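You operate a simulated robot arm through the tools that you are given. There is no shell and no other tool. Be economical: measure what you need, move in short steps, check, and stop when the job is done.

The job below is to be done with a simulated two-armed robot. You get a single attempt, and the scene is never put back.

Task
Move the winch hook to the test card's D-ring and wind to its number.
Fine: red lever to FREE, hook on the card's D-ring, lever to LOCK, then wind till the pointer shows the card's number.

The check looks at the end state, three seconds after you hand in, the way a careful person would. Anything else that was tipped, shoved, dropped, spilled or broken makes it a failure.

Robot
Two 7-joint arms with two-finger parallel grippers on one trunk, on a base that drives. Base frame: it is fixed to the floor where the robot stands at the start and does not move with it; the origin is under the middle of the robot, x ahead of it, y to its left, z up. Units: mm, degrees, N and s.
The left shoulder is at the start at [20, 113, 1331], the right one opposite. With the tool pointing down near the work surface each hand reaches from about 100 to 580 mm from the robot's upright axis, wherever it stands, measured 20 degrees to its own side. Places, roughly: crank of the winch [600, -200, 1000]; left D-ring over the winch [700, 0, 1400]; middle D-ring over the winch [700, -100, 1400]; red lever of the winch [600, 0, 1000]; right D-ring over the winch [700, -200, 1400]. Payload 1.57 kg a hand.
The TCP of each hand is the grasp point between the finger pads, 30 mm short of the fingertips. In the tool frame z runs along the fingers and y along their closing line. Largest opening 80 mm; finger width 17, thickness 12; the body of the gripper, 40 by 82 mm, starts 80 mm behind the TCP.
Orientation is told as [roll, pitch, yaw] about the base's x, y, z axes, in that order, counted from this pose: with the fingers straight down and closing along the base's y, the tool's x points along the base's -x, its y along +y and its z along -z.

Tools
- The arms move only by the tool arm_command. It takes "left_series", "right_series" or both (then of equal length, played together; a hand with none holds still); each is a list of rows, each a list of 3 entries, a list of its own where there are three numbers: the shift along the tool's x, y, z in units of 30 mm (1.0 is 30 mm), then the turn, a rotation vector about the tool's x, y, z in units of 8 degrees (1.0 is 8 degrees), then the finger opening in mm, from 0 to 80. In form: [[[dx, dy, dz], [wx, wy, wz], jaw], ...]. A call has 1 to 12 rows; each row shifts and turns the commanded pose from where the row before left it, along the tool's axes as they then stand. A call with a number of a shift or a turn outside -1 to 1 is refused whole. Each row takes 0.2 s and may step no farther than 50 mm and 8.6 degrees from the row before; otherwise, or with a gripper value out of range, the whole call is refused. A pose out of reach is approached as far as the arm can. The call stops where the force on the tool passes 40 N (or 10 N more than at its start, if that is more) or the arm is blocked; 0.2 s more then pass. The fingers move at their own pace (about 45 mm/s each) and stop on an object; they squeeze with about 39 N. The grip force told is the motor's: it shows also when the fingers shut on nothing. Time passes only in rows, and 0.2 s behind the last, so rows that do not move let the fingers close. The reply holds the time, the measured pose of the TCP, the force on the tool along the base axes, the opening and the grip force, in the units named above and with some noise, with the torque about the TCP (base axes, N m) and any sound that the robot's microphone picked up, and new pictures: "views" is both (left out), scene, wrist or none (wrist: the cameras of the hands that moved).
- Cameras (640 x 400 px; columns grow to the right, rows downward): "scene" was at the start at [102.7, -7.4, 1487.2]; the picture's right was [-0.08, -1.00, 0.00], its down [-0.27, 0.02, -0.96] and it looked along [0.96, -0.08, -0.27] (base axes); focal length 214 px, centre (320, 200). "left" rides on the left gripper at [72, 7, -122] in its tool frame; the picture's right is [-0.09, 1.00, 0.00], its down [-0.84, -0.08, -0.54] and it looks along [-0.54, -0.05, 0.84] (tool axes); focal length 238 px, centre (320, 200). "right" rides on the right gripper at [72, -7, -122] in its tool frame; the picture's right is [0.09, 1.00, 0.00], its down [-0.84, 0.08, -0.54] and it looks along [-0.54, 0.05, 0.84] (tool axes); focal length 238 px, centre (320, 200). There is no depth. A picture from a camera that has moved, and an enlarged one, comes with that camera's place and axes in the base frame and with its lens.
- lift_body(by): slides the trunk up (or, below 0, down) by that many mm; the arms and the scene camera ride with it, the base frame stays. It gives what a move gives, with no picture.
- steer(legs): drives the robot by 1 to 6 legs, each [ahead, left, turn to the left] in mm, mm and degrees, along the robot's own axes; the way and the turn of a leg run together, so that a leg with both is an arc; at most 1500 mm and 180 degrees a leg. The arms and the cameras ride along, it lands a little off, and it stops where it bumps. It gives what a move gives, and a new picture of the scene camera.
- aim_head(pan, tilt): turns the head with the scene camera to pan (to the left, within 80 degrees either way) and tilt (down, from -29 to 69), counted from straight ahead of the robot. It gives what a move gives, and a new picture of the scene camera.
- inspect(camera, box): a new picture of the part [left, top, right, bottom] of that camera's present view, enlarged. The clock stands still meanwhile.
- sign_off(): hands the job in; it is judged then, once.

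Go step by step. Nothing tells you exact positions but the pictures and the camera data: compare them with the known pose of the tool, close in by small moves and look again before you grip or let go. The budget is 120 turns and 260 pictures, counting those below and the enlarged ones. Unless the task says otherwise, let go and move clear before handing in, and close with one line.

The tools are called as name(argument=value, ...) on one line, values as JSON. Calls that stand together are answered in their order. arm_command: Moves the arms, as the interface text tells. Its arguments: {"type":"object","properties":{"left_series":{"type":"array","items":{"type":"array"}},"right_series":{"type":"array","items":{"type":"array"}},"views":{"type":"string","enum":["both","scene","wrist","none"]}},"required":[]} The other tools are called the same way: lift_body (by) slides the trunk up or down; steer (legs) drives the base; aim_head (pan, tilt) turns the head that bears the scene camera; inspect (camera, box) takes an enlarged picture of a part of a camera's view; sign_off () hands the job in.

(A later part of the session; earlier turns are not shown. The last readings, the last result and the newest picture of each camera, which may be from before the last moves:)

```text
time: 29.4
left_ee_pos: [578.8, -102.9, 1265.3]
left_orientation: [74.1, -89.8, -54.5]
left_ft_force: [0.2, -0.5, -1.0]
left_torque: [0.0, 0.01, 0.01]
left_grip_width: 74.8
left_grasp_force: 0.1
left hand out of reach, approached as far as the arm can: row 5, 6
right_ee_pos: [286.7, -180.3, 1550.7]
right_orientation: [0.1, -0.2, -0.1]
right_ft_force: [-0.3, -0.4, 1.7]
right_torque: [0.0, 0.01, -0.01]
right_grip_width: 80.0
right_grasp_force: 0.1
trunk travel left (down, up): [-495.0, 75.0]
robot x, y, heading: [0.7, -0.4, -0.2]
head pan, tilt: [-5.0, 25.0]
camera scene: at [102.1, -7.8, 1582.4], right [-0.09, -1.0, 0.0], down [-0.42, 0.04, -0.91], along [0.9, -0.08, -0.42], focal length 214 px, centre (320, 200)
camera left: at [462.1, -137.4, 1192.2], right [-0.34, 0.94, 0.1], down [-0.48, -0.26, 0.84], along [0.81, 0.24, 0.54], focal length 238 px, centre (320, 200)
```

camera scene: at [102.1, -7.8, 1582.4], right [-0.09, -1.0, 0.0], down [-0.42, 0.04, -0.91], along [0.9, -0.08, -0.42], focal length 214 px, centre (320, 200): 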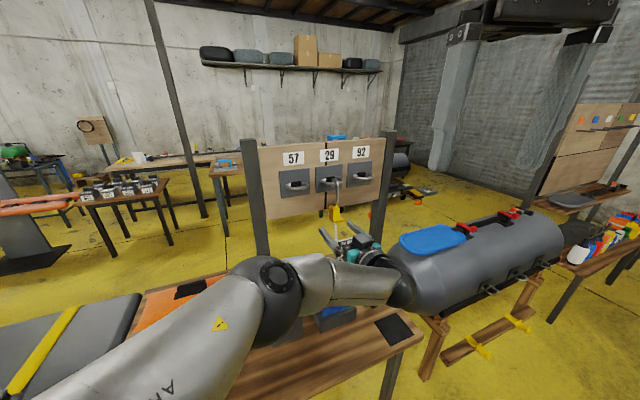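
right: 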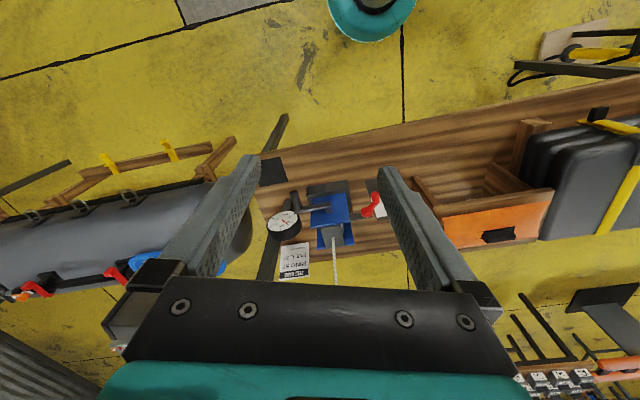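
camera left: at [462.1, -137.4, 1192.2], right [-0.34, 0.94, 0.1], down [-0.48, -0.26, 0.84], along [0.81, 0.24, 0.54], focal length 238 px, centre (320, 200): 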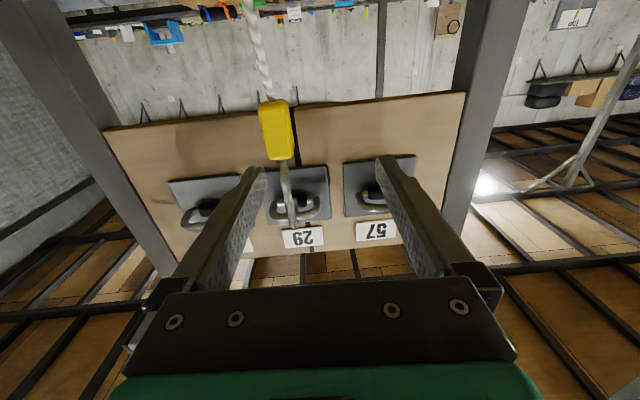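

The arm runs out of reach to the right, so I bring the hand back left a bit and drive the robot 110 mm right and 60 mm ahead.

arm_command(left_series=[[[0.11, 0.95, -0.21], [0, 0, 0], 75], [[0.11, 0.95, -0.21], [0, 0, 0], 75], [[0.11, 0.95, -0.21], [0, 0, 0], 75]], views="none")

steer(legs=[[0, -110, 0], [60, 0, 0]])

inspect(camera="left", box=[160, 60, 480, 260])

```text
time: 30.1
left_ee_pos: [530.1, -28.3, 1255.7]
left_orientation: [68.9, -89.9, -49.0]
left_ft_force: [-0.5, 0.1, 0.1]
left_torque: [-0.02, 0.03, -0.04]
left_grip_width: 75.0
left_grasp_force: 0.1
right_ee_pos: [287.3, -179.5, 1551.8]
right_orientation: [0.0, 0.0, 0.0]
right_ft_force: [-0.7, -0.3, 0.3]
right_torque: [0.0, -0.01, -0.01]
right_grip_width: 79.9
right_grasp_force: 0.1
trunk travel left (down, up): [-495.0, 75.0]
robot x, y, heading: [4.5, -0.3, -0.1]
head pan, tilt: [-5.0, 25.0]
```

```text
time: 31.9
left_ee_pos: [589.5, -137.6, 1254.6]
left_orientation: [63.9, -89.8, -44.0]
left_ft_force: [1.0, 0.4, 0.0]
left_torque: [-0.01, 0.0, 0.06]
left_grip_width: 75.0
left_grasp_force: 0.0
right_ee_pos: [347.1, -291.2, 1550.3]
right_orientation: [0.1, 0.1, -0.1]
right_ft_force: [0.2, -0.4, 0.0]
right_torque: [0.02, 0.03, 0.0]
right_grip_width: 80.0
right_grasp_force: 0.0
trunk travel left (down, up): [-495.0, 75.0]
robot x, y, heading: [58.2, -109.5, 0.1]
head pan, tilt: [-5.0, 25.0]
camera scene: at [161.4, -117.9, 1582.2], right [-0.09, -1.0, 0.0], down [-0.42, 0.04, -0.91], along [0.9, -0.08, -0.42], focal length 214 px, centre (320, 200)
```

scene: 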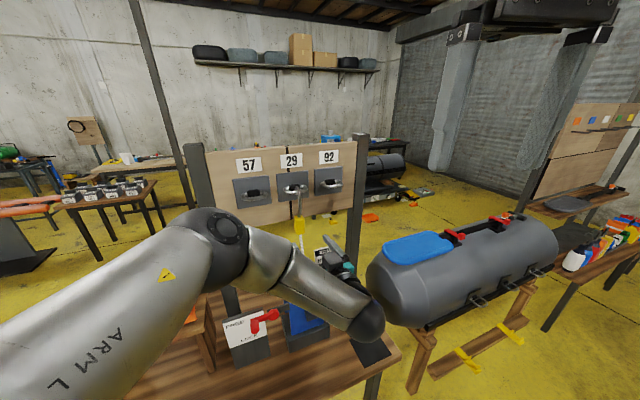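

```text
2.00 times, centred on (320, 160) of left
camera zoom: at [473.5, -174.0, 1181.4], right [-0.34, 0.94, 0.09], down [-0.48, -0.26, 0.84], along [0.81, 0.24, 0.54], focal length 477 px, centre (320, 280)
```

zoom: 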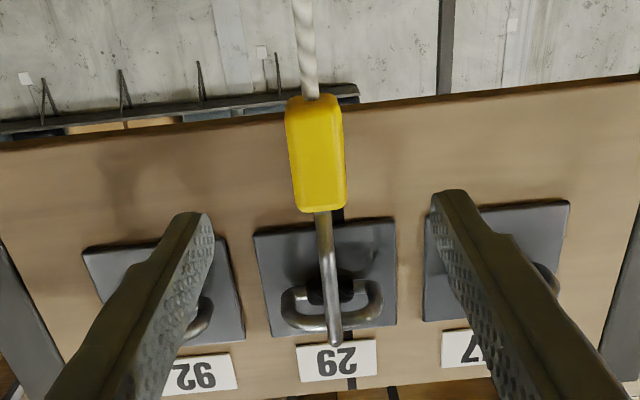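

The grip is centred between the open fingers. I advance 90 mm and check.

arm_command(left_series=[[[0, -0.1, 1], [0, 0, 0], 75], [[0, 0, 1], [0, 0, 0], 75], [[0, 0, 1], [0, 0, 0], 75]], views="both")

```text
time: 32.7
left_ee_pos: [675.1, -108.7, 1256.3]
left_orientation: [83.1, -89.9, -63.2]
left_ft_force: [0.8, 0.0, 0.4]
left_torque: [0.01, -0.02, 0.0]
left_grip_width: 75.0
left_grasp_force: 0.0
right_ee_pos: [345.2, -289.5, 1551.7]
right_orientation: [-0.1, 0.0, 0.0]
right_ft_force: [-0.8, 0.2, -0.2]
right_torque: [0.03, -0.04, -0.01]
right_grip_width: 80.0
right_grasp_force: 0.1
trunk travel left (down, up): [-495.0, 75.0]
robot x, y, heading: [60.7, -107.4, 0.2]
head pan, tilt: [-5.0, 25.0]
camera scene: at [159.6, -116.9, 1582.4], right [-0.09, -1.0, 0.0], down [-0.42, 0.04, -0.91], along [0.9, -0.08, -0.42], focal length 214 px, centre (320, 200)
camera left: at [558.2, -143.4, 1183.1], right [-0.34, 0.94, 0.09], down [-0.48, -0.26, 0.84], along [0.81, 0.24, 0.54], focal length 238 px, centre (320, 200)
```

scene: 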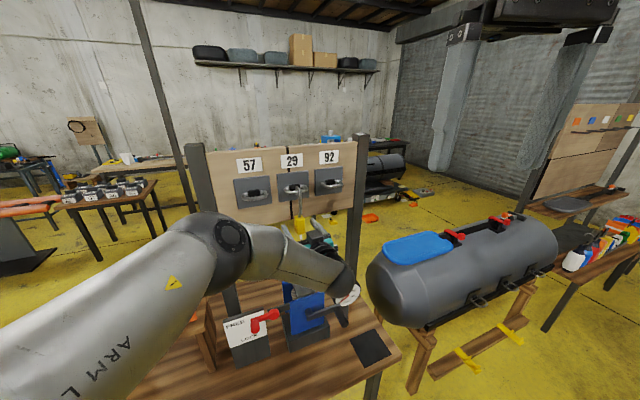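
left: 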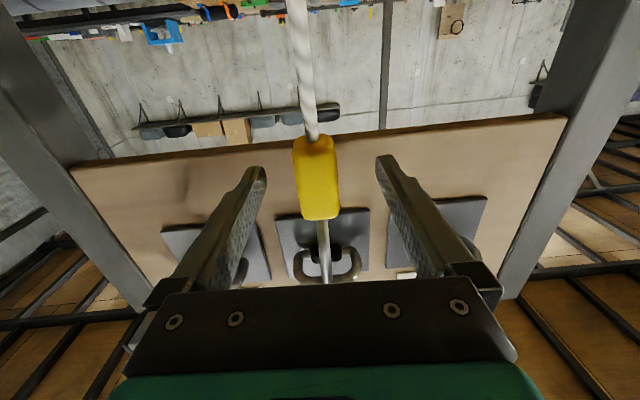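

Grip sits about 20 mm past the TCP, well centred. Forward 11 mm more, then close.

arm_command(left_series=[[[0, 0, 0.37], [0, 0, 0], 75], [[0, 0, 0], [0, 0, 0], 40], [[0, 0, 0], [0, 0, 0], 10], [[0, 0, 0], [0, 0, 0], 10], [[0, 0, 0], [0, 0, 0], 10]], views="both")

```text
time: 33.9
left_ee_pos: [684.1, -107.9, 1256.2]
left_orientation: [67.8, -89.9, -48.0]
left_ft_force: [0.0, 0.3, 0.2]
left_torque: [-0.02, 0.02, 0.0]
left_grip_width: 25.8
left_grasp_force: 21.8
right_ee_pos: [345.1, -289.4, 1551.4]
right_orientation: [-0.1, -0.1, -0.1]
right_ft_force: [-0.4, -0.3, -0.1]
right_torque: [-0.01, 0.01, 0.05]
right_grip_width: 80.2
right_grasp_force: 0.1
trunk travel left (down, up): [-495.0, 75.0]
robot x, y, heading: [55.6, -112.9, -0.0]
head pan, tilt: [-5.0, 25.0]
camera scene: at [159.7, -117.1, 1582.3], right [-0.09, -1.0, 0.0], down [-0.42, 0.04, -0.91], along [0.9, -0.08, -0.42], focal length 214 px, centre (320, 200)
camera left: at [567.3, -142.2, 1182.3], right [-0.34, 0.94, 0.09], down [-0.48, -0.26, 0.84], along [0.81, 0.24, 0.54], focal length 238 px, centre (320, 200)
```

scene: 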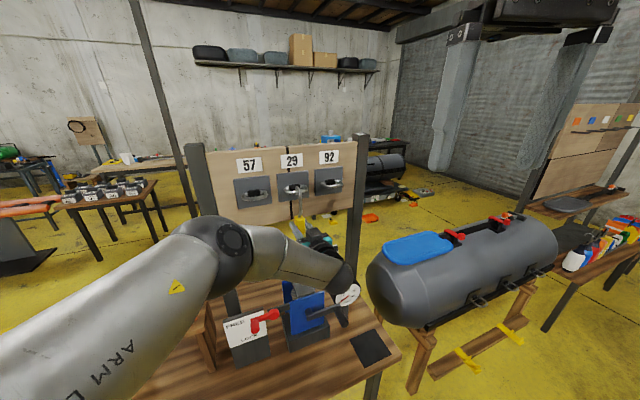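
left: 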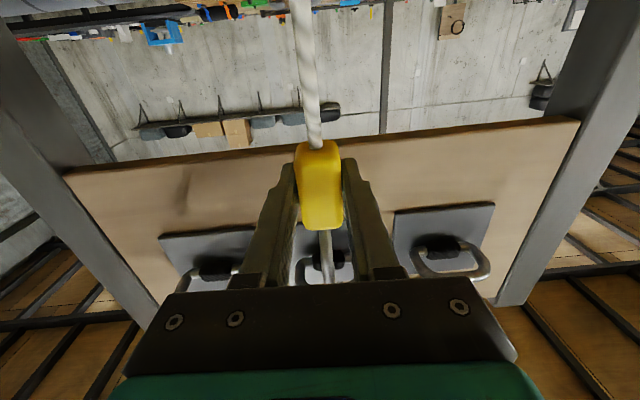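

Gripped (26 mm). I zoom on the hook before lifting, as a reference for how it sits in the ring.

inspect(camera="scene", box=[225, 145, 365, 245])

arm_command(left_series=[[[-0.4, 0, 0], [0, 0, 0], 10], [[-0.4, 0, 0], [0, 0, 0], 10], [[-0.4, 0, 0], [0, 0, 0], 10]], views="wrist")

inspect(camera="scene", box=[225, 145, 365, 245])

```text
4.00 times, centred on (295, 195) of scene
camera zoom: at [159.7, -117.1, 1582.3], right [-0.09, -1.0, 0.0], down [-0.42, 0.04, -0.91], along [0.9, -0.08, -0.42], focal length 858 px, centre (420, 220)
```

zoom: 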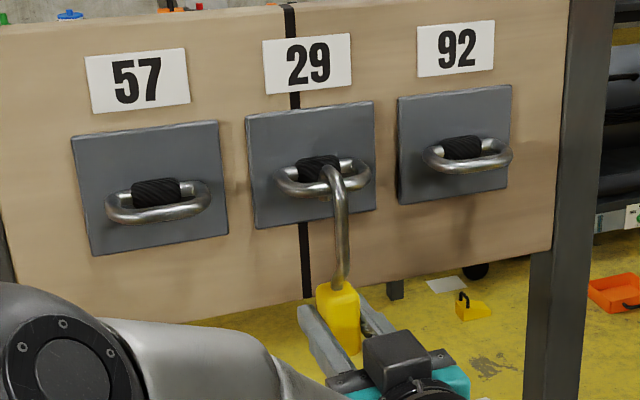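

```text
time: 34.7
left_ee_pos: [683.4, -109.2, 1291.4]
left_orientation: [74.9, -89.9, -55.1]
left_ft_force: [0.1, -0.5, -1.0]
left_torque: [-0.03, 0.05, -0.02]
left_grip_width: 25.5
left_grasp_force: 37.3
right_ee_pos: [344.8, -290.0, 1550.4]
right_orientation: [0.1, -0.1, 0.1]
right_ft_force: [0.6, 1.0, -0.7]
right_torque: [0.02, -0.04, -0.01]
right_grip_width: 80.2
right_grasp_force: 0.2
trunk travel left (down, up): [-495.0, 75.0]
robot x, y, heading: [56.5, -109.4, -0.1]
head pan, tilt: [-5.0, 25.0]
camera left: at [567.8, -142.8, 1217.3], right [-0.34, 0.94, 0.09], down [-0.48, -0.26, 0.84], along [0.81, 0.24, 0.54], focal length 238 px, centre (320, 200)
```

left: 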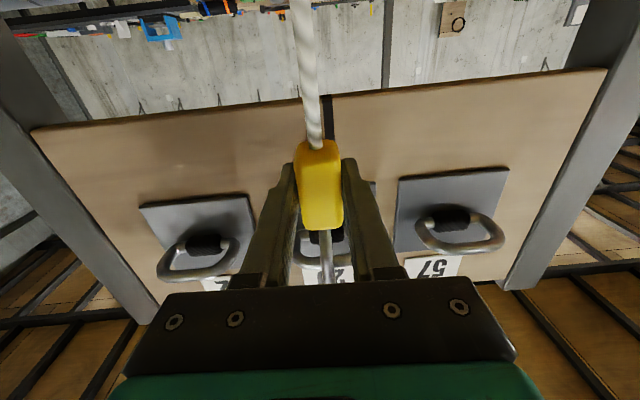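

```text
4.00 times, centred on (295, 195) of scene
camera zoom: at [159.7, -117.1, 1582.3], right [-0.09, -1.0, 0.0], down [-0.42, 0.04, -0.91], along [0.9, -0.08, -0.42], focal length 858 px, centre (420, 220)
```

zoom: 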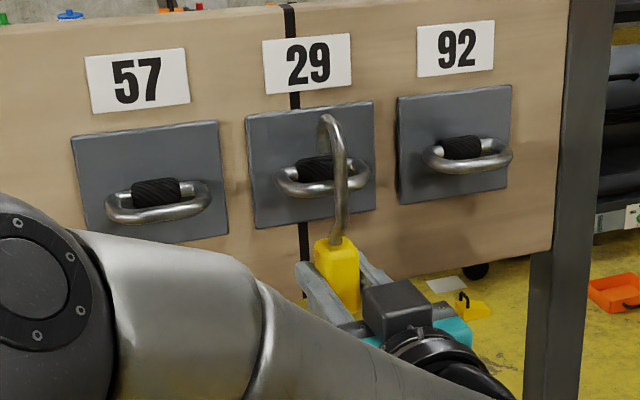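

The hook rose freely; I lift 20 mm more so the tip clears, then draw it back 60 mm toward the robot.

arm_command(left_series=[[[-0.4, 0, 0], [0, 0, 0], 10], [[-0.4, 0, 0], [0, 0, 0], 10], [[0, 0, -0.6], [0, 0, 0], 10], [[0, 0, -0.7], [0, 0, 0], 10], [[0, 0, -0.7], [0, 0, 0], 10]], views="wrist")

inspect(camera="scene", box=[225, 145, 365, 245])

```text
time: 35.9
left_ee_pos: [626.8, -130.6, 1318.2]
left_orientation: [87.6, -89.9, -67.7]
left_ft_force: [-0.3, -0.2, -1.7]
left_torque: [0.0, 0.02, 0.03]
left_grip_width: 25.8
left_grasp_force: 36.6
right_ee_pos: [343.8, -289.6, 1550.5]
right_orientation: [0.1, -0.1, 0.0]
right_ft_force: [0.1, 0.2, 1.1]
right_torque: [-0.02, 0.0, 0.0]
right_grip_width: 80.0
right_grasp_force: 0.0
trunk travel left (down, up): [-495.0, 75.0]
robot x, y, heading: [58.6, -111.9, 0.0]
head pan, tilt: [-5.0, 25.0]
camera left: at [509.4, -165.0, 1243.8], right [-0.34, 0.94, 0.09], down [-0.48, -0.26, 0.84], along [0.81, 0.24, 0.54], focal length 238 px, centre (320, 200)
```

left: 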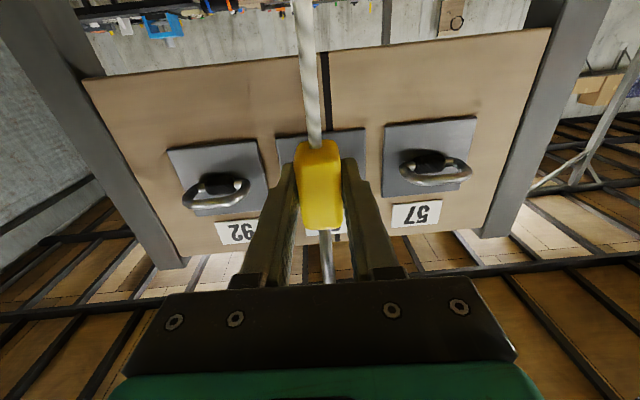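

```text
4.00 times, centred on (295, 195) of scene
camera zoom: at [159.3, -117.5, 1582.4], right [-0.09, -1.0, 0.0], down [-0.42, 0.04, -0.91], along [0.9, -0.08, -0.42], focal length 858 px, centre (420, 220)
```

zoom: 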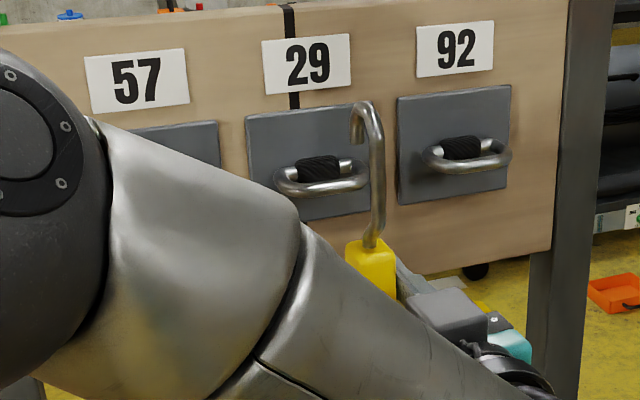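

The hook is free of the middle ring. To keep the arm's shape and the view, I shift the whole robot by the ring spacing (32 mm back, 103 mm left).

steer(legs=[[-32, 0, 0], [0, 103, 0]])

inspect(camera="scene", box=[225, 145, 365, 245])

inspect(camera="left", box=[200, 100, 440, 260])

```text
time: 37.5
left_ee_pos: [593.7, -25.7, 1318.0]
left_orientation: [58.2, -90.0, -38.3]
left_ft_force: [0.3, 0.1, -1.5]
left_torque: [0.0, 0.0, 0.03]
left_grip_width: 25.7
left_grasp_force: 37.0
right_ee_pos: [313.2, -186.8, 1551.4]
right_orientation: [0.0, 0.0, 0.0]
right_ft_force: [-0.1, 0.4, 0.0]
right_torque: [-0.01, 0.0, -0.02]
right_grip_width: 80.2
right_grasp_force: 0.1
trunk travel left (down, up): [-495.0, 75.0]
robot x, y, heading: [26.3, -4.4, 0.1]
head pan, tilt: [-5.0, 25.0]
camera scene: at [127.5, -13.1, 1582.3], right [-0.09, -1.0, 0.0], down [-0.42, 0.04, -0.91], along [0.9, -0.08, -0.42], focal length 214 px, centre (320, 200)
```

scene: 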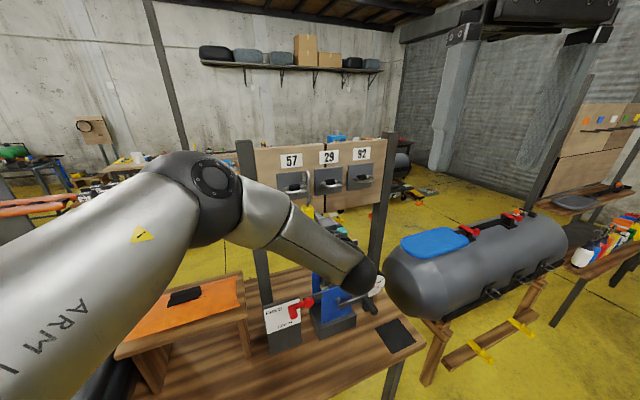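

```text
4.00 times, centred on (295, 195) of scene
camera zoom: at [127.5, -13.1, 1582.3], right [-0.09, -1.0, 0.0], down [-0.42, 0.04, -0.91], along [0.9, -0.08, -0.42], focal length 858 px, centre (420, 220)
```

zoom: 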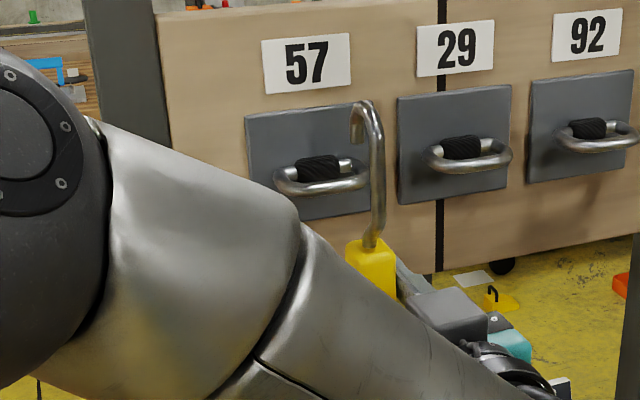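

```text
2.50 times, centred on (320, 180) of left
camera zoom: at [477.6, -60.4, 1243.4], right [-0.34, 0.94, 0.09], down [-0.48, -0.26, 0.84], along [0.81, 0.24, 0.54], focal length 596 px, centre (320, 250)
```

zoom: 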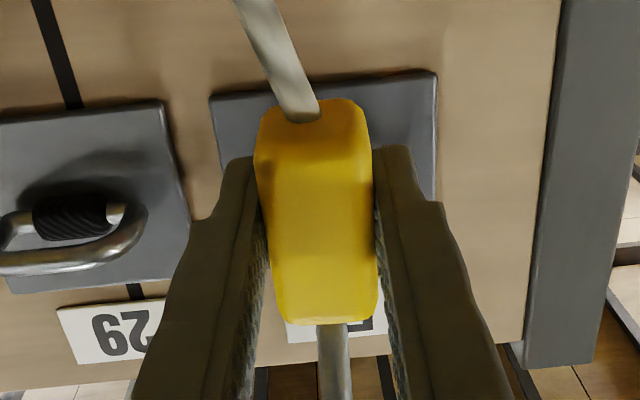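

The view matches the middle-ring one exactly, so I retrace: forward 60 mm, then down 24 mm, and check.

arm_command(left_series=[[[0, 0, 0.7], [0, 0, 0], 10], [[0, 0, 0.7], [0, 0, 0], 10], [[0, 0, 0.6], [0, 0, 0], 10], [[0, 0, 0], [0, 0, 0], 10]], views="wrist")

inspect(camera="scene", box=[225, 145, 365, 245])

```text
time: 38.5
left_ee_pos: [648.9, -5.7, 1315.6]
left_orientation: [51.7, -89.8, -31.6]
left_ft_force: [-1.6, -0.5, -3.2]
left_torque: [0.04, -0.04, -0.04]
left_grip_width: 25.7
left_grasp_force: 36.7
right_ee_pos: [312.6, -185.6, 1551.3]
right_orientation: [0.1, -0.1, 0.0]
right_ft_force: [-0.3, -1.1, 0.1]
right_torque: [0.01, -0.01, -0.03]
right_grip_width: 80.2
right_grasp_force: 0.2
trunk travel left (down, up): [-495.0, 75.0]
robot x, y, heading: [27.7, -2.8, 0.0]
head pan, tilt: [-5.0, 25.0]
camera left: at [532.5, -39.5, 1242.6], right [-0.34, 0.94, 0.09], down [-0.48, -0.26, 0.84], along [0.81, 0.24, 0.54], focal length 238 px, centre (320, 200)
```

left: 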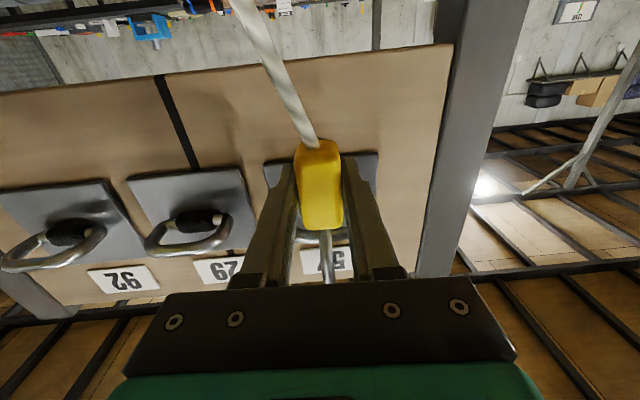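

```text
4.00 times, centred on (295, 195) of scene
camera zoom: at [126.8, -13.4, 1582.3], right [-0.09, -1.0, 0.0], down [-0.42, 0.04, -0.91], along [0.9, -0.08, -0.42], focal length 858 px, centre (420, 220)
```

zoom: 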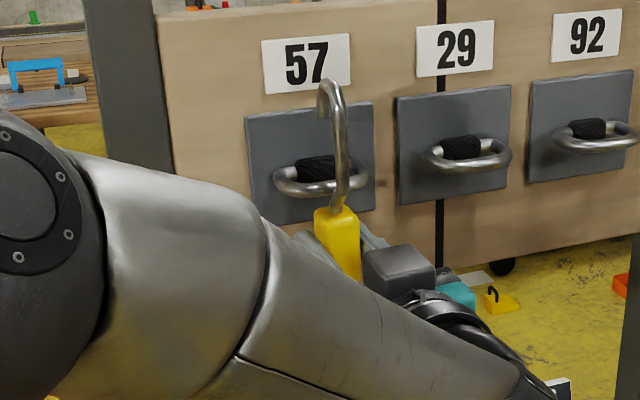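

Tip appears above the ring opening as in the reference. I add 3 mm forward and lower 24 mm.

arm_command(left_series=[[[0.4, 0, 0.1], [0, 0, 0], 10], [[0.4, 0, 0], [0, 0, 0], 10]], views="none")

inspect(camera="scene", box=[260, 150, 330, 200])

```text
time: 39.1
left_ee_pos: [650.6, -4.7, 1292.9]
left_orientation: [78.5, -89.9, -58.7]
left_ft_force: [-0.5, 0.3, -1.9]
left_torque: [-0.01, 0.0, 0.02]
left_grip_width: 25.6
left_grasp_force: 36.9
right_ee_pos: [313.1, -185.2, 1551.2]
right_orientation: [0.1, -0.1, 0.1]
right_ft_force: [-0.1, -0.1, -0.4]
right_torque: [0.01, 0.0, -0.03]
right_grip_width: 80.0
right_grasp_force: 0.0
trunk travel left (down, up): [-495.0, 75.0]
robot x, y, heading: [26.2, -5.3, -0.1]
head pan, tilt: [-5.0, 25.0]
```

```text
8.00 times, centred on (295, 175) of scene
camera zoom: at [126.8, -13.4, 1582.3], right [-0.09, -1.0, 0.0], down [-0.42, 0.04, -0.91], along [0.9, -0.08, -0.42], focal length 1716 px, centre (520, 400)
```

zoom: 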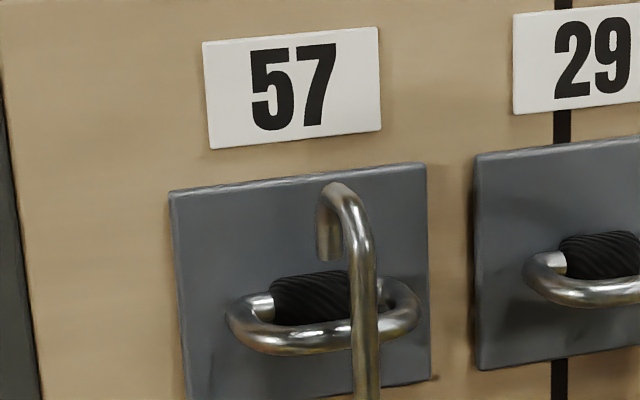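

It matches the reference position. I lower the remaining 36 mm gently.

arm_command(left_series=[[[0.3, 0, 0], [0, 0, 0], 10], [[0.3, 0, 0], [0, 0, 0], 10], [[0.3, 0, 0], [0, 0, 0], 10], [[0.2, 0, 0], [0, 0, 0], 10]], views="wrist")

inspect(camera="scene", box=[260, 150, 330, 200])

```text
time: 40.1
left_ee_pos: [652.2, -2.0, 1258.4]
left_orientation: [61.1, -89.9, -41.1]
left_ft_force: [-0.2, 0.1, -1.2]
left_torque: [0.03, -0.01, -0.01]
left_grip_width: 25.6
left_grasp_force: 37.2
right_ee_pos: [312.2, -186.0, 1551.3]
right_orientation: [0.0, 0.0, 0.0]
right_ft_force: [0.4, -0.6, -0.2]
right_torque: [0.0, 0.0, 0.0]
right_grip_width: 79.9
right_grasp_force: 0.1
trunk travel left (down, up): [-495.0, 75.0]
robot x, y, heading: [23.7, -3.0, -0.1]
head pan, tilt: [-5.0, 25.0]
camera left: at [535.8, -37.9, 1185.7], right [-0.34, 0.94, 0.09], down [-0.48, -0.26, 0.84], along [0.81, 0.24, 0.54], focal length 238 px, centre (320, 200)
```

left: 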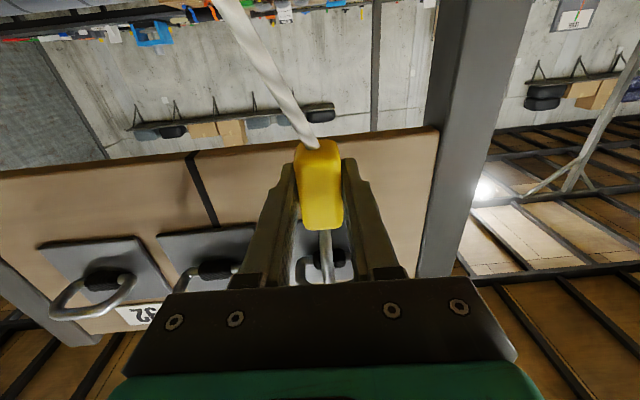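

```text
8.00 times, centred on (295, 175) of scene
camera zoom: at [126.9, -13.3, 1582.3], right [-0.09, -1.0, 0.0], down [-0.42, 0.04, -0.91], along [0.9, -0.08, -0.42], focal length 1716 px, centre (520, 400)
```

zoom: 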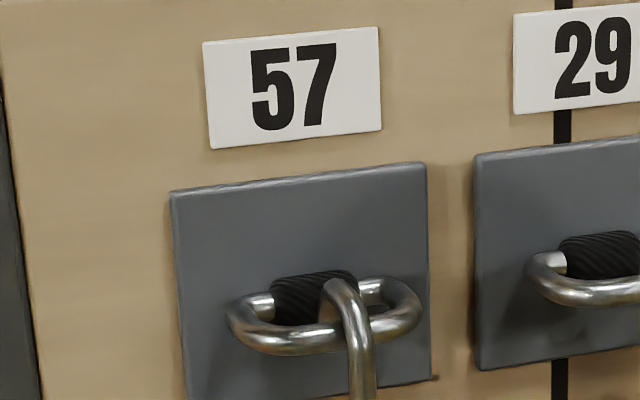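

The hook is over ring 57's bar, tip inside the ring. I ease down 2 mm, release and back straight out.

arm_command(left_series=[[[0.08, 0, 0], [0, 0, 0], 10], [[0, 0, 0], [0, 0, 0], 40], [[0, 0, 0], [0, 0, 0], 70], [[0, 0, -0.5], [0, 0, 0], 75], [[0, 0, -1], [0, 0, 0], 75], [[0, 0, -1], [0, 0, 0], 75], [[0, 0, -1], [0, 0, 0], 75], [[0, 0, -1], [0, 0, 0], 75]], views="both")

inspect(camera="left", box=[220, 80, 420, 240])

```text
time: 41.9
left_ee_pos: [525.4, -50.6, 1257.2]
left_orientation: [76.0, -89.9, -56.2]
left_ft_force: [-0.8, -0.3, 0.8]
left_torque: [0.0, -0.01, 0.0]
left_grip_width: 75.3
left_grasp_force: 0.0
right_ee_pos: [312.5, -186.1, 1551.6]
right_orientation: [0.1, -0.1, 0.0]
right_ft_force: [-0.7, -0.2, 0.2]
right_torque: [0.01, 0.04, -0.02]
right_grip_width: 79.8
right_grasp_force: 0.1
trunk travel left (down, up): [-495.0, 75.0]
robot x, y, heading: [27.7, -5.8, 0.2]
head pan, tilt: [-5.0, 25.0]
camera scene: at [126.1, -13.8, 1582.4], right [-0.09, -1.0, 0.0], down [-0.42, 0.04, -0.91], along [0.9, -0.08, -0.42], focal length 214 px, centre (320, 200)
camera left: at [408.7, -85.5, 1183.8], right [-0.34, 0.94, 0.09], down [-0.48, -0.26, 0.84], along [0.81, 0.24, 0.54], focal length 238 px, centre (320, 200)
```

scene: 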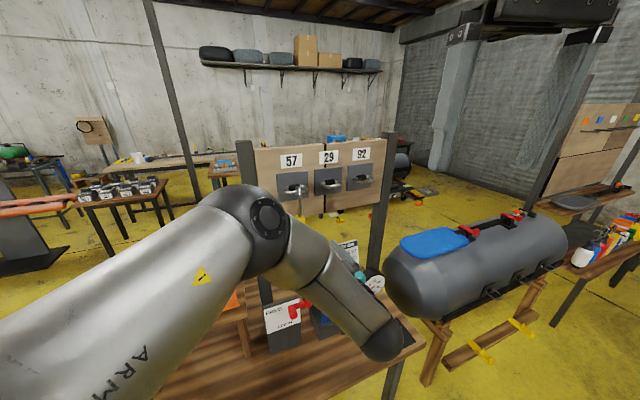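
left: 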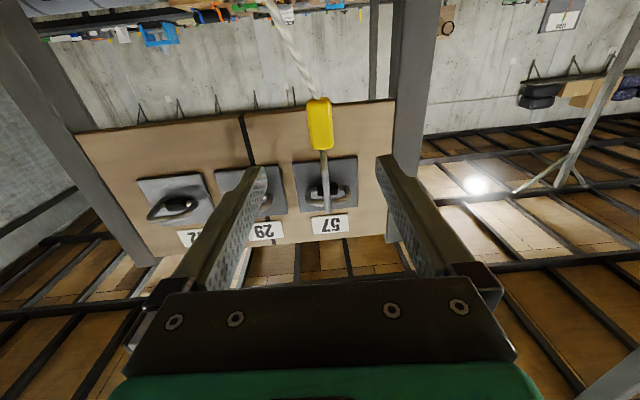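

```text
2.50 times, centred on (320, 160) of left
camera zoom: at [408.7, -85.5, 1183.8], right [-0.34, 0.94, 0.09], down [-0.48, -0.26, 0.84], along [0.81, 0.24, 0.54], focal length 596 px, centre (320, 300)
```

zoom: 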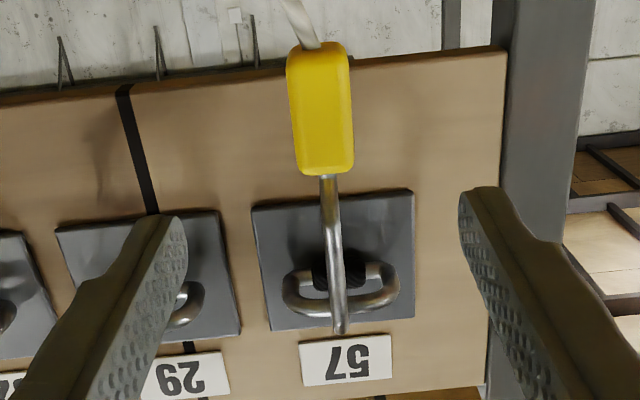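

Hook hangs properly on ring 57 with the tip inside. Now the lever: I roll the hand to close vertically, back off a little, and lower the trunk to lever height.

arm_command(left_series=[[[0, 0, -0.5], [0, 0, -1], 60], [[0, 0, -0.5], [0, 0, -1], 60], [[0, 0, 0], [0, 0, -1], 60], [[0, 0, 0], [0, 0, -1], 60], [[0, 0, 0], [0, 0, -1], 60], [[0, 0, 0], [0, 0, -1], 60], [[0, 0, 0], [0, 0, -1], 60], [[0, 0, 0], [0, 0, -1], 60], [[0, 0, 0], [0, 0, -1], 60], [[0, 0, 0], [0, 0, -1], 60], [[0, 0, 0], [0, 0, -1], 60], [[0, 0, 0], [0, 0, -0.25], 60]], views="none")

lift_body(by=-250)

aim_head(pan=0, tilt=45)

arm_command(left_series=[[[0, 0, 0], [0, 0, 0], 60]], views="wrist")

```text
time: 44.5
left_ee_pos: [499.7, -60.2, 1258.6]
left_orientation: [-90.0, 0.0, 109.9]
left_ft_force: [0.1, -0.3, -0.6]
left_torque: [0.01, 0.01, -0.03]
left_grip_width: 60.0
left_grasp_force: 0.0
right_ee_pos: [312.1, -187.3, 1551.6]
right_orientation: [0.0, 0.0, 0.0]
right_ft_force: [0.0, 0.8, -0.4]
right_torque: [0.0, 0.01, -0.02]
right_grip_width: 80.1
right_grasp_force: 0.1
trunk travel left (down, up): [-495.0, 75.0]
robot x, y, heading: [26.2, -5.0, -0.0]
head pan, tilt: [-5.0, 25.0]
```

```text
time: 47.1
left_ee_pos: [499.3, -59.8, 1008.1]
left_orientation: [-90.0, 0.0, 109.9]
left_ft_force: [0.1, -0.1, -0.8]
left_torque: [0.01, 0.02, -0.01]
left_grip_width: 59.9
left_grasp_force: 0.0
right_ee_pos: [311.7, -187.2, 1299.9]
right_orientation: [0.1, -0.1, 0.0]
right_ft_force: [0.9, -0.3, 0.5]
right_torque: [0.01, 0.0, -0.01]
right_grip_width: 80.2
right_grasp_force: 0.0
trunk travel left (down, up): [-245.0, 325.0]
robot x, y, heading: [29.7, -2.7, 0.2]
head pan, tilt: [-5.0, 25.0]
```

```text
time: 47.9
left_ee_pos: [499.1, -60.0, 1008.3]
left_orientation: [-90.0, -0.1, 110.0]
left_ft_force: [0.8, 0.2, 0.6]
left_torque: [0.0, 0.02, -0.02]
left_grip_width: 60.2
left_grasp_force: 0.0
right_ee_pos: [313.5, -185.9, 1301.7]
right_orientation: [0.0, -0.1, 0.0]
right_ft_force: [0.5, -0.2, -0.2]
right_torque: [-0.01, -0.02, 0.01]
right_grip_width: 80.2
right_grasp_force: 0.0
trunk travel left (down, up): [-245.0, 325.0]
robot x, y, heading: [25.7, -4.5, 0.0]
head pan, tilt: [0.0, 45.0]
camera scene: at [116.3, -5.3, 1301.8], right [0.0, -1.0, 0.0], down [-0.71, 0.0, -0.71], along [0.71, 0.0, -0.71], focal length 214 px, centre (320, 200)
```

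scene: 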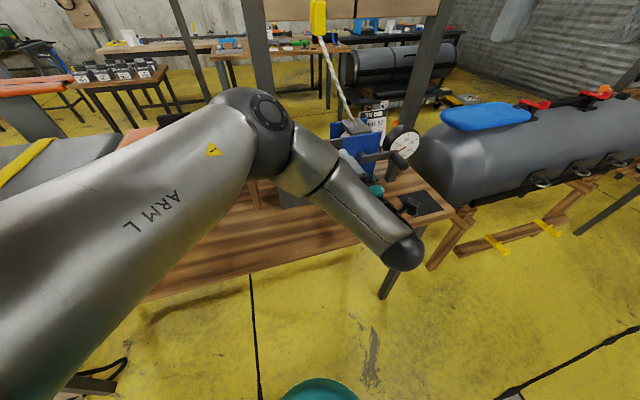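

```text
time: 48.3
left_ee_pos: [499.1, -61.3, 1009.3]
left_orientation: [-90.0, -0.2, 109.9]
left_ft_force: [0.7, 0.3, 0.1]
left_torque: [0.0, -0.01, 0.0]
left_grip_width: 60.2
left_grasp_force: 0.1
right_ee_pos: [311.9, -186.1, 1301.0]
right_orientation: [0.0, -0.1, 0.0]
right_ft_force: [-0.1, -0.5, 0.0]
right_torque: [0.0, 0.02, -0.01]
right_grip_width: 79.9
right_grasp_force: 0.1
trunk travel left (down, up): [-245.0, 325.0]
robot x, y, heading: [20.5, -4.3, 0.3]
head pan, tilt: [0.0, 45.0]
camera left: at [408.6, -169.1, 1000.1], right [-0.03, 0.09, -1.0], down [-0.79, 0.6, 0.08], along [0.61, 0.79, 0.05], focal length 238 px, centre (320, 200)
```

left: 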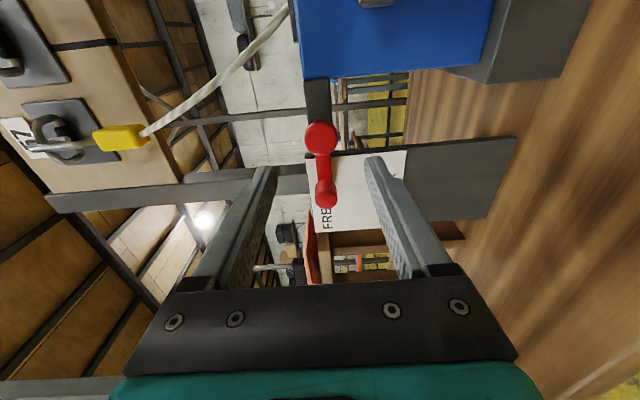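

Lever knob lies at the jaw's height. I shift 61 mm left and forward 40 mm, then look.

arm_command(left_series=[[[-0.68, 0, 0], [0, 0, 0], 60], [[-0.68, 0, 0], [0, 0, 0], 60], [[-0.68, 0, 0], [0, 0, 0], 60], [[0, 0, 0.7], [0, 0, 0], 60], [[0, 0, 0.7], [0, 0, 0], 60]], views="wrist")

```text
time: 49.5
left_ee_pos: [517.7, 11.1, 1008.8]
left_orientation: [-90.0, -0.2, 110.0]
left_ft_force: [-0.2, 0.0, -0.7]
left_torque: [0.01, 0.0, 0.0]
left_grip_width: 60.0
left_grasp_force: 0.1
right_ee_pos: [312.4, -186.6, 1300.2]
right_orientation: [-0.1, -0.1, 0.0]
right_ft_force: [-0.6, -0.3, 0.7]
right_torque: [-0.02, 0.01, -0.01]
right_grip_width: 80.0
right_grasp_force: 0.0
trunk travel left (down, up): [-245.0, 325.0]
robot x, y, heading: [26.3, -5.1, 0.3]
head pan, tilt: [0.0, 45.0]
camera left: at [427.0, -97.3, 999.9], right [-0.03, 0.09, -1.0], down [-0.79, 0.6, 0.08], along [0.61, 0.79, 0.05], focal length 238 px, centre (320, 200)
```

left: 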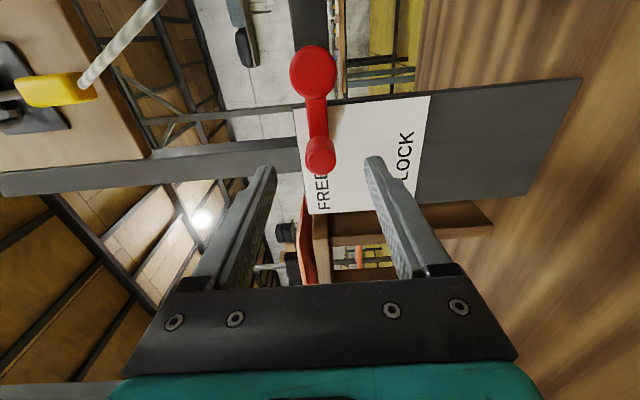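

Aligned. Forward 33 mm and close on the knob.

arm_command(left_series=[[[0, 0, 0.6], [0, 0, 0], 60], [[0, 0, 0.5], [0, 0, 0], 60], [[0, 0, 0], [0, 0, 0], 30], [[0, 0, 0], [0, 0, 0], 5], [[0, 0, 0], [0, 0, 0], 5], [[0, 0, 0], [0, 0, 0], 5]], views="wrist")

```text
time: 50.9
left_ee_pos: [547.6, 24.4, 1008.6]
left_orientation: [-89.9, -0.1, 109.9]
left_ft_force: [0.3, -0.2, -0.8]
left_torque: [0.06, -0.1, -0.22]
left_grip_width: 23.4
left_grasp_force: 28.8
right_ee_pos: [312.2, -184.9, 1301.5]
right_orientation: [0.0, 0.0, 0.0]
right_ft_force: [-0.2, -0.6, -0.2]
right_torque: [0.0, 0.01, -0.01]
right_grip_width: 79.7
right_grasp_force: 0.1
trunk travel left (down, up): [-245.0, 325.0]
robot x, y, heading: [27.8, -7.5, 0.4]
head pan, tilt: [0.0, 45.0]
camera left: at [457.8, -84.6, 999.5], right [-0.03, 0.09, -1.0], down [-0.79, 0.6, 0.08], along [0.61, 0.79, 0.05], focal length 238 px, centre (320, 200)
```

left: 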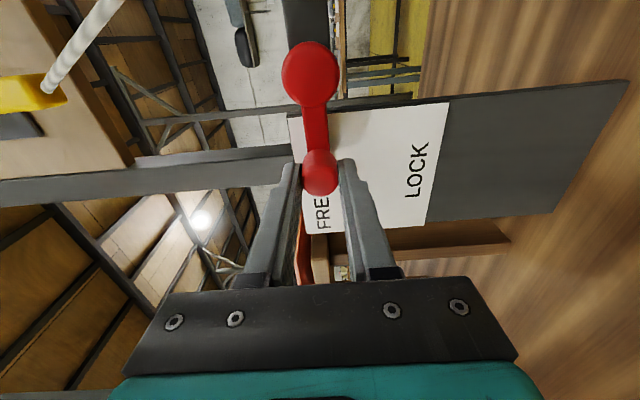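

Gripped. I swing the lever back down about 48°.

arm_command(left_series=[[[0.0185, 0.264, 0], [0, 0, -1], 5], [[0.0185, 0.264, 0], [0, 0, -1], 5], [[0.0185, 0.264, 0], [0, 0, -1], 5], [[0.0185, 0.264, 0], [0, 0, -1], 5], [[0.0185, 0.264, 0], [0, 0, -1], 5], [[0.0185, 0.264, 0], [0, 0, -1], 5]], views="wrist")

```text
time: 52.3
left_ee_pos: [553.4, 5.8, 965.9]
left_orientation: [-89.4, 47.9, 110.3]
left_ft_force: [-12.5, 3.4, -10.5]
left_torque: [-0.34, 1.22, 0.06]
left_grip_width: 23.7
left_grasp_force: 35.6
right_ee_pos: [312.5, -185.4, 1301.3]
right_orientation: [0.0, 0.0, 0.1]
right_ft_force: [0.5, 0.4, 1.6]
right_torque: [0.01, 0.0, 0.01]
right_grip_width: 80.1
right_grasp_force: 0.0
trunk travel left (down, up): [-245.0, 325.0]
robot x, y, heading: [24.9, -7.2, 0.2]
head pan, tilt: [0.0, 45.0]
camera left: at [457.6, -85.1, 1013.3], right [0.23, -0.64, -0.74], down [-0.72, 0.4, -0.57], along [0.65, 0.66, -0.37], focal length 238 px, centre (320, 200)
```

left: 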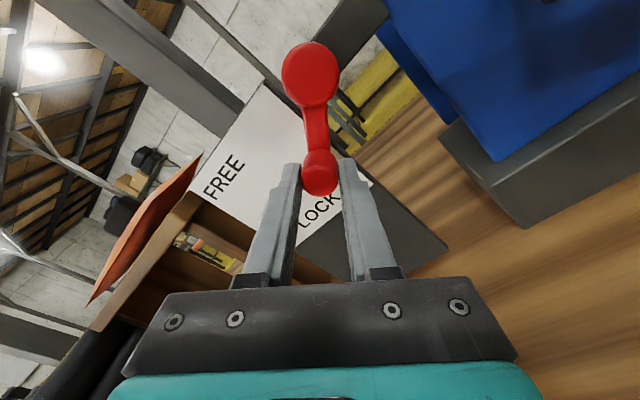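

Nearly at LOCK (initial 961 height, now 966). I push on until it meets its stop.

arm_command(left_series=[[[0.03, 0.2, 0], [0, 0, -0.4], 5], [[0.03, 0.15, 0], [0, 0, 0], 5], [[0, 0.1, 0], [0, 0, 0], 5]], views="wrist")

```text
time: 53.0
left_ee_pos: [554.6, 3.8, 964.4]
left_orientation: [-91.2, 51.2, 110.2]
left_ft_force: [-18.6, 10.0, 10.5]
left_torque: [0.04, 0.13, -0.25]
left_grip_width: 24.6
left_grasp_force: 36.0
right_ee_pos: [308.9, -184.8, 1302.9]
right_orientation: [0.0, -0.3, 0.2]
right_ft_force: [1.4, 0.1, -0.2]
right_torque: [0.0, -0.01, -0.01]
right_grip_width: 80.4
right_grasp_force: 0.1
trunk travel left (down, up): [-245.0, 325.0]
robot x, y, heading: [25.9, -3.6, -0.0]
head pan, tilt: [0.0, 45.0]
stopped in row 3 (left hand): the force on the tool passed its limit at 42 N (the readings are from after the stop); the commanded pose is now the measured one
camera left: at [459.0, -86.7, 1012.8], right [0.27, -0.67, -0.7], down [-0.71, 0.35, -0.61], along [0.65, 0.66, -0.38], focal length 238 px, centre (320, 200)
```

left: 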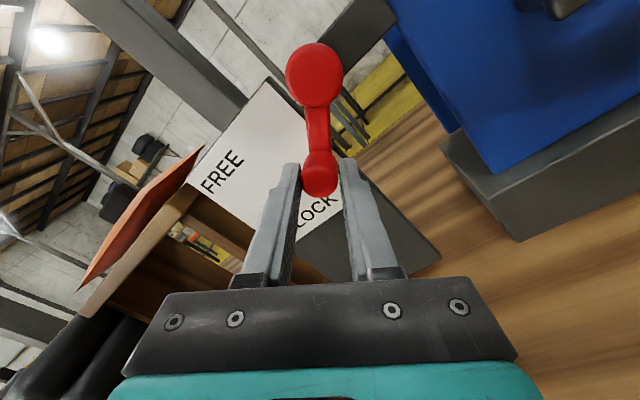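

At the stop. I release, back off and check the lever.

arm_command(left_series=[[[0, 0, 0], [0, 0, 0], 40], [[0, 0, 0], [0, 0, 0], 60], [[0, 0, -0.9], [0, 0, 0], 60], [[0, 0, -1], [0, 0, 0], 60], [[0, 0, -1], [0, 0, 0], 60], [[0, 0, -1], [0, 0, 0], 60], [[0.6, -0.6, 0], [0, 0, 0], 60], [[0.6, -0.6, 0], [0, 0, 0], 60], [[0.6, -0.6, 0], [0, 0, 0], 60]], views="both")

inspect(camera="scene", box=[260, 80, 440, 200])

```text
time: 55.0
left_ee_pos: [456.6, -29.8, 1038.2]
left_orientation: [-90.7, 51.1, 110.4]
left_ft_force: [0.1, 0.5, 0.4]
left_torque: [0.02, -0.03, 0.0]
left_grip_width: 59.9
left_grasp_force: 0.0
left hand out of reach, approached as far as the arm can: row 6
right_ee_pos: [313.8, -186.1, 1300.9]
right_orientation: [0.1, -0.1, 0.1]
right_ft_force: [-0.1, -0.2, 0.0]
right_torque: [0.0, -0.02, -0.01]
right_grip_width: 80.2
right_grasp_force: 0.0
trunk travel left (down, up): [-245.0, 325.0]
robot x, y, heading: [23.5, -6.9, -0.1]
head pan, tilt: [0.0, 45.0]
camera scene: at [115.7, -4.8, 1301.8], right [0.0, -1.0, 0.0], down [-0.71, 0.0, -0.71], along [0.71, 0.0, -0.71], focal length 214 px, centre (320, 200)
camera left: at [360.1, -119.5, 1087.0], right [0.26, -0.67, -0.7], down [-0.71, 0.36, -0.61], along [0.65, 0.65, -0.38], focal length 238 px, centre (320, 200)
```

scene: 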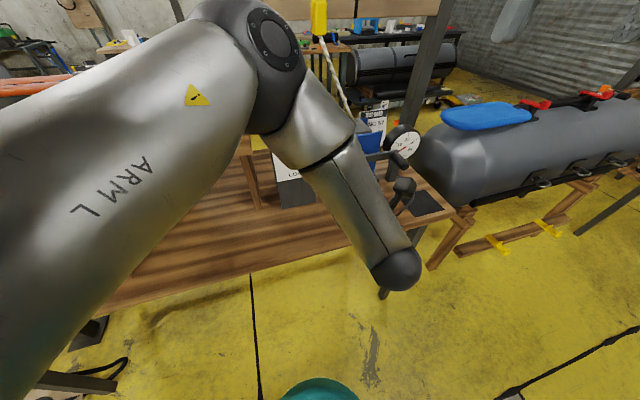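
left: 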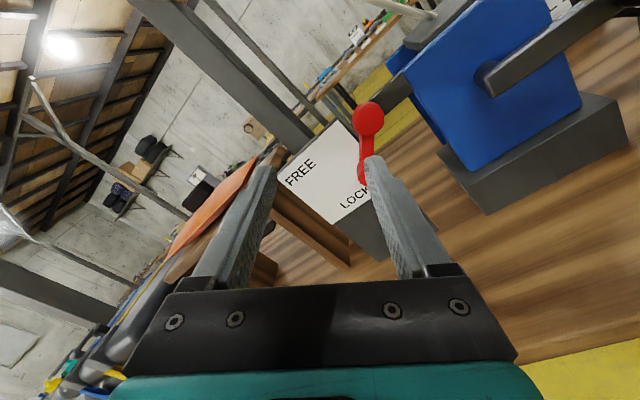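

```text
3.33 times, centred on (350, 140) of scene
camera zoom: at [115.7, -4.8, 1301.8], right [0.0, -1.0, 0.0], down [-0.71, 0.0, -0.71], along [0.71, 0.0, -0.71], focal length 715 px, centre (220, 400)
```

zoom: 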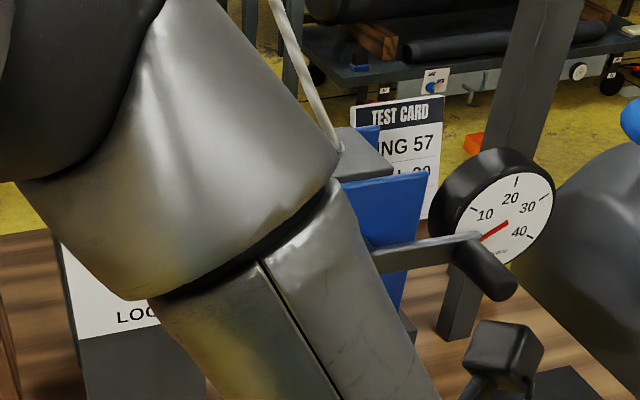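

Lever back at LOCK. Next I park the left hand up and to the left, and turn the right hand (yaw 20°, tipped to 35° below horizontal) for the crank.

arm_command(left_series=[[[-0.09, -0.88, 0], [0, 0, 0], 60], [[-0.09, -0.88, 0], [0, 0, 0], 60], [[-0.09, -0.88, 0], [0, 0, 0], 60], [[-0.09, -0.88, 0], [0, 0, 0], 60], [[-0.09, -0.88, 0], [0, 0, 0], 60], [[-0.09, -0.88, 0], [0, 0, 0], 60], [[-0.09, -0.88, 0], [0, 0, 0], 60], [[-0.09, -0.88, 0], [0, 0, 0], 60]], views="none")

arm_command(right_series=[[[-1, 0, 0], [0, 0, -0.83], 60], [[-1, 0, 0], [0, 0, -0.83], 60], [[0, -1, 0], [0, 0, -0.83], 60], [[0, -1, 0], [0, -1, 0], 60], [[0, -1, 0], [0, -1, 0], 60], [[0, -0.5, 0], [0, -1, 0], 60], [[0, 0, 0], [0, -1, 0], 60], [[0, 0, 0], [0, -1, 0], 60], [[0, 0, 0], [0, -1, 0], 60], [[0, 0, 0], [0, -0.88, 0], 60]], views="both")

```text
time: 56.8
left_ee_pos: [417.8, 115.1, 1142.8]
left_orientation: [-90.7, 51.1, 110.4]
left_ft_force: [-0.8, -0.1, 0.5]
left_torque: [-0.04, -0.03, -0.02]
left_grip_width: 59.9
left_grasp_force: 0.0
left hand out of reach, approached as far as the arm can: row 7, 8
right_ee_pos: [312.1, -185.7, 1301.7]
right_orientation: [0.0, -0.1, 0.0]
right_ft_force: [0.2, -0.5, 0.0]
right_torque: [0.02, 0.01, 0.01]
right_grip_width: 80.0
right_grasp_force: 0.1
trunk travel left (down, up): [-245.0, 325.0]
robot x, y, heading: [25.6, -6.8, 0.1]
head pan, tilt: [0.0, 45.0]
```

```text
time: 59.0
left_ee_pos: [418.1, 113.7, 1142.7]
left_orientation: [-90.8, 51.1, 110.5]
left_ft_force: [0.3, 0.5, -1.2]
left_torque: [0.0, -0.01, -0.01]
left_grip_width: 60.0
left_grasp_force: 0.0
right_ee_pos: [403.6, -281.8, 1301.9]
right_orientation: [0.0, -55.2, 20.0]
right_ft_force: [-1.0, 0.0, -0.3]
right_torque: [-0.02, -0.02, -0.03]
right_grip_width: 59.9
right_grasp_force: 0.1
trunk travel left (down, up): [-245.0, 325.0]
robot x, y, heading: [27.8, -8.2, -0.2]
head pan, tilt: [0.0, 45.0]
camera scene: at [115.6, -5.1, 1301.8], right [0.0, -1.0, 0.0], down [-0.71, 0.0, -0.71], along [0.71, 0.0, -0.71], focal length 214 px, centre (320, 200)
camera right: at [273.8, -337.3, 1311.9], right [-0.39, 0.92, -0.08], down [0.0, 0.08, 1.0], along [0.92, 0.39, -0.03], focal length 238 px, centre (320, 200)
```

scene: 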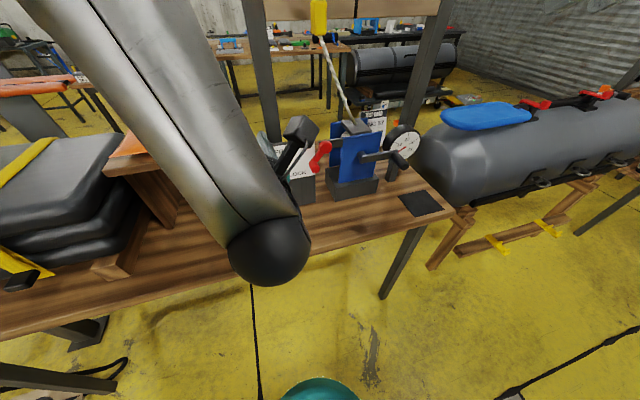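
right: 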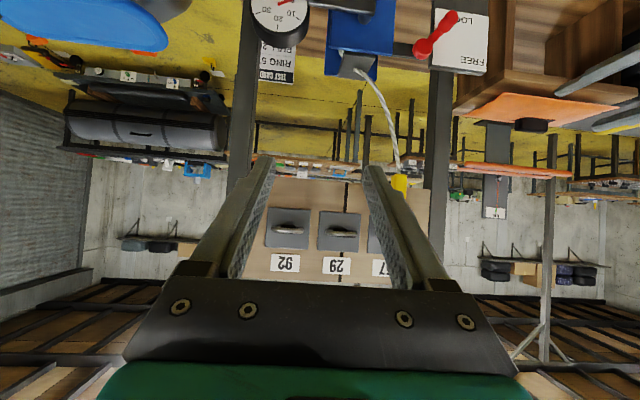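

Clear view of the winch now. I zoom to refine the crank handle position with the scene and right cameras.

inspect(camera="scene", box=[300, 100, 440, 210])

inspect(camera="right", box=[220, 0, 440, 140])

```text
3.64 times, centred on (370, 155) of scene
camera zoom: at [115.6, -5.1, 1301.8], right [0.0, -1.0, 0.0], down [-0.71, 0.0, -0.71], along [0.71, 0.0, -0.71], focal length 780 px, centre (138, 364)
```

zoom: 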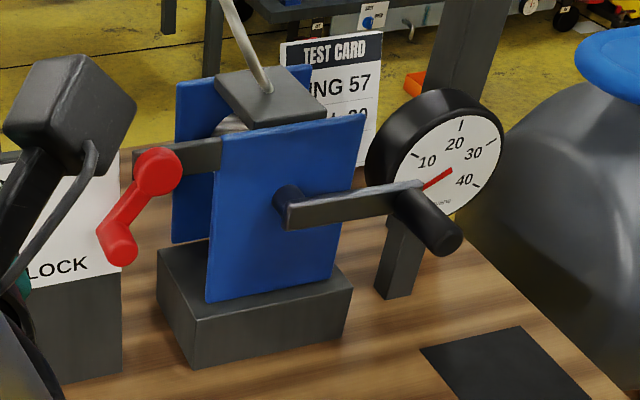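

```text
2.86 times, centred on (330, 70) of right
camera zoom: at [273.8, -337.3, 1311.9], right [-0.39, 0.92, -0.08], down [0.0, 0.08, 1.0], along [0.92, 0.39, -0.03], focal length 681 px, centre (291, 571)
```

zoom: 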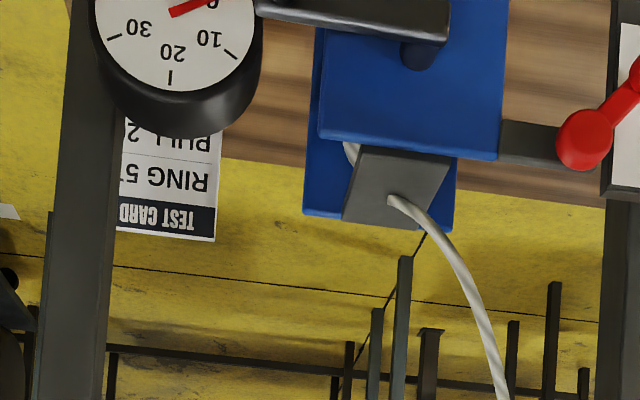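

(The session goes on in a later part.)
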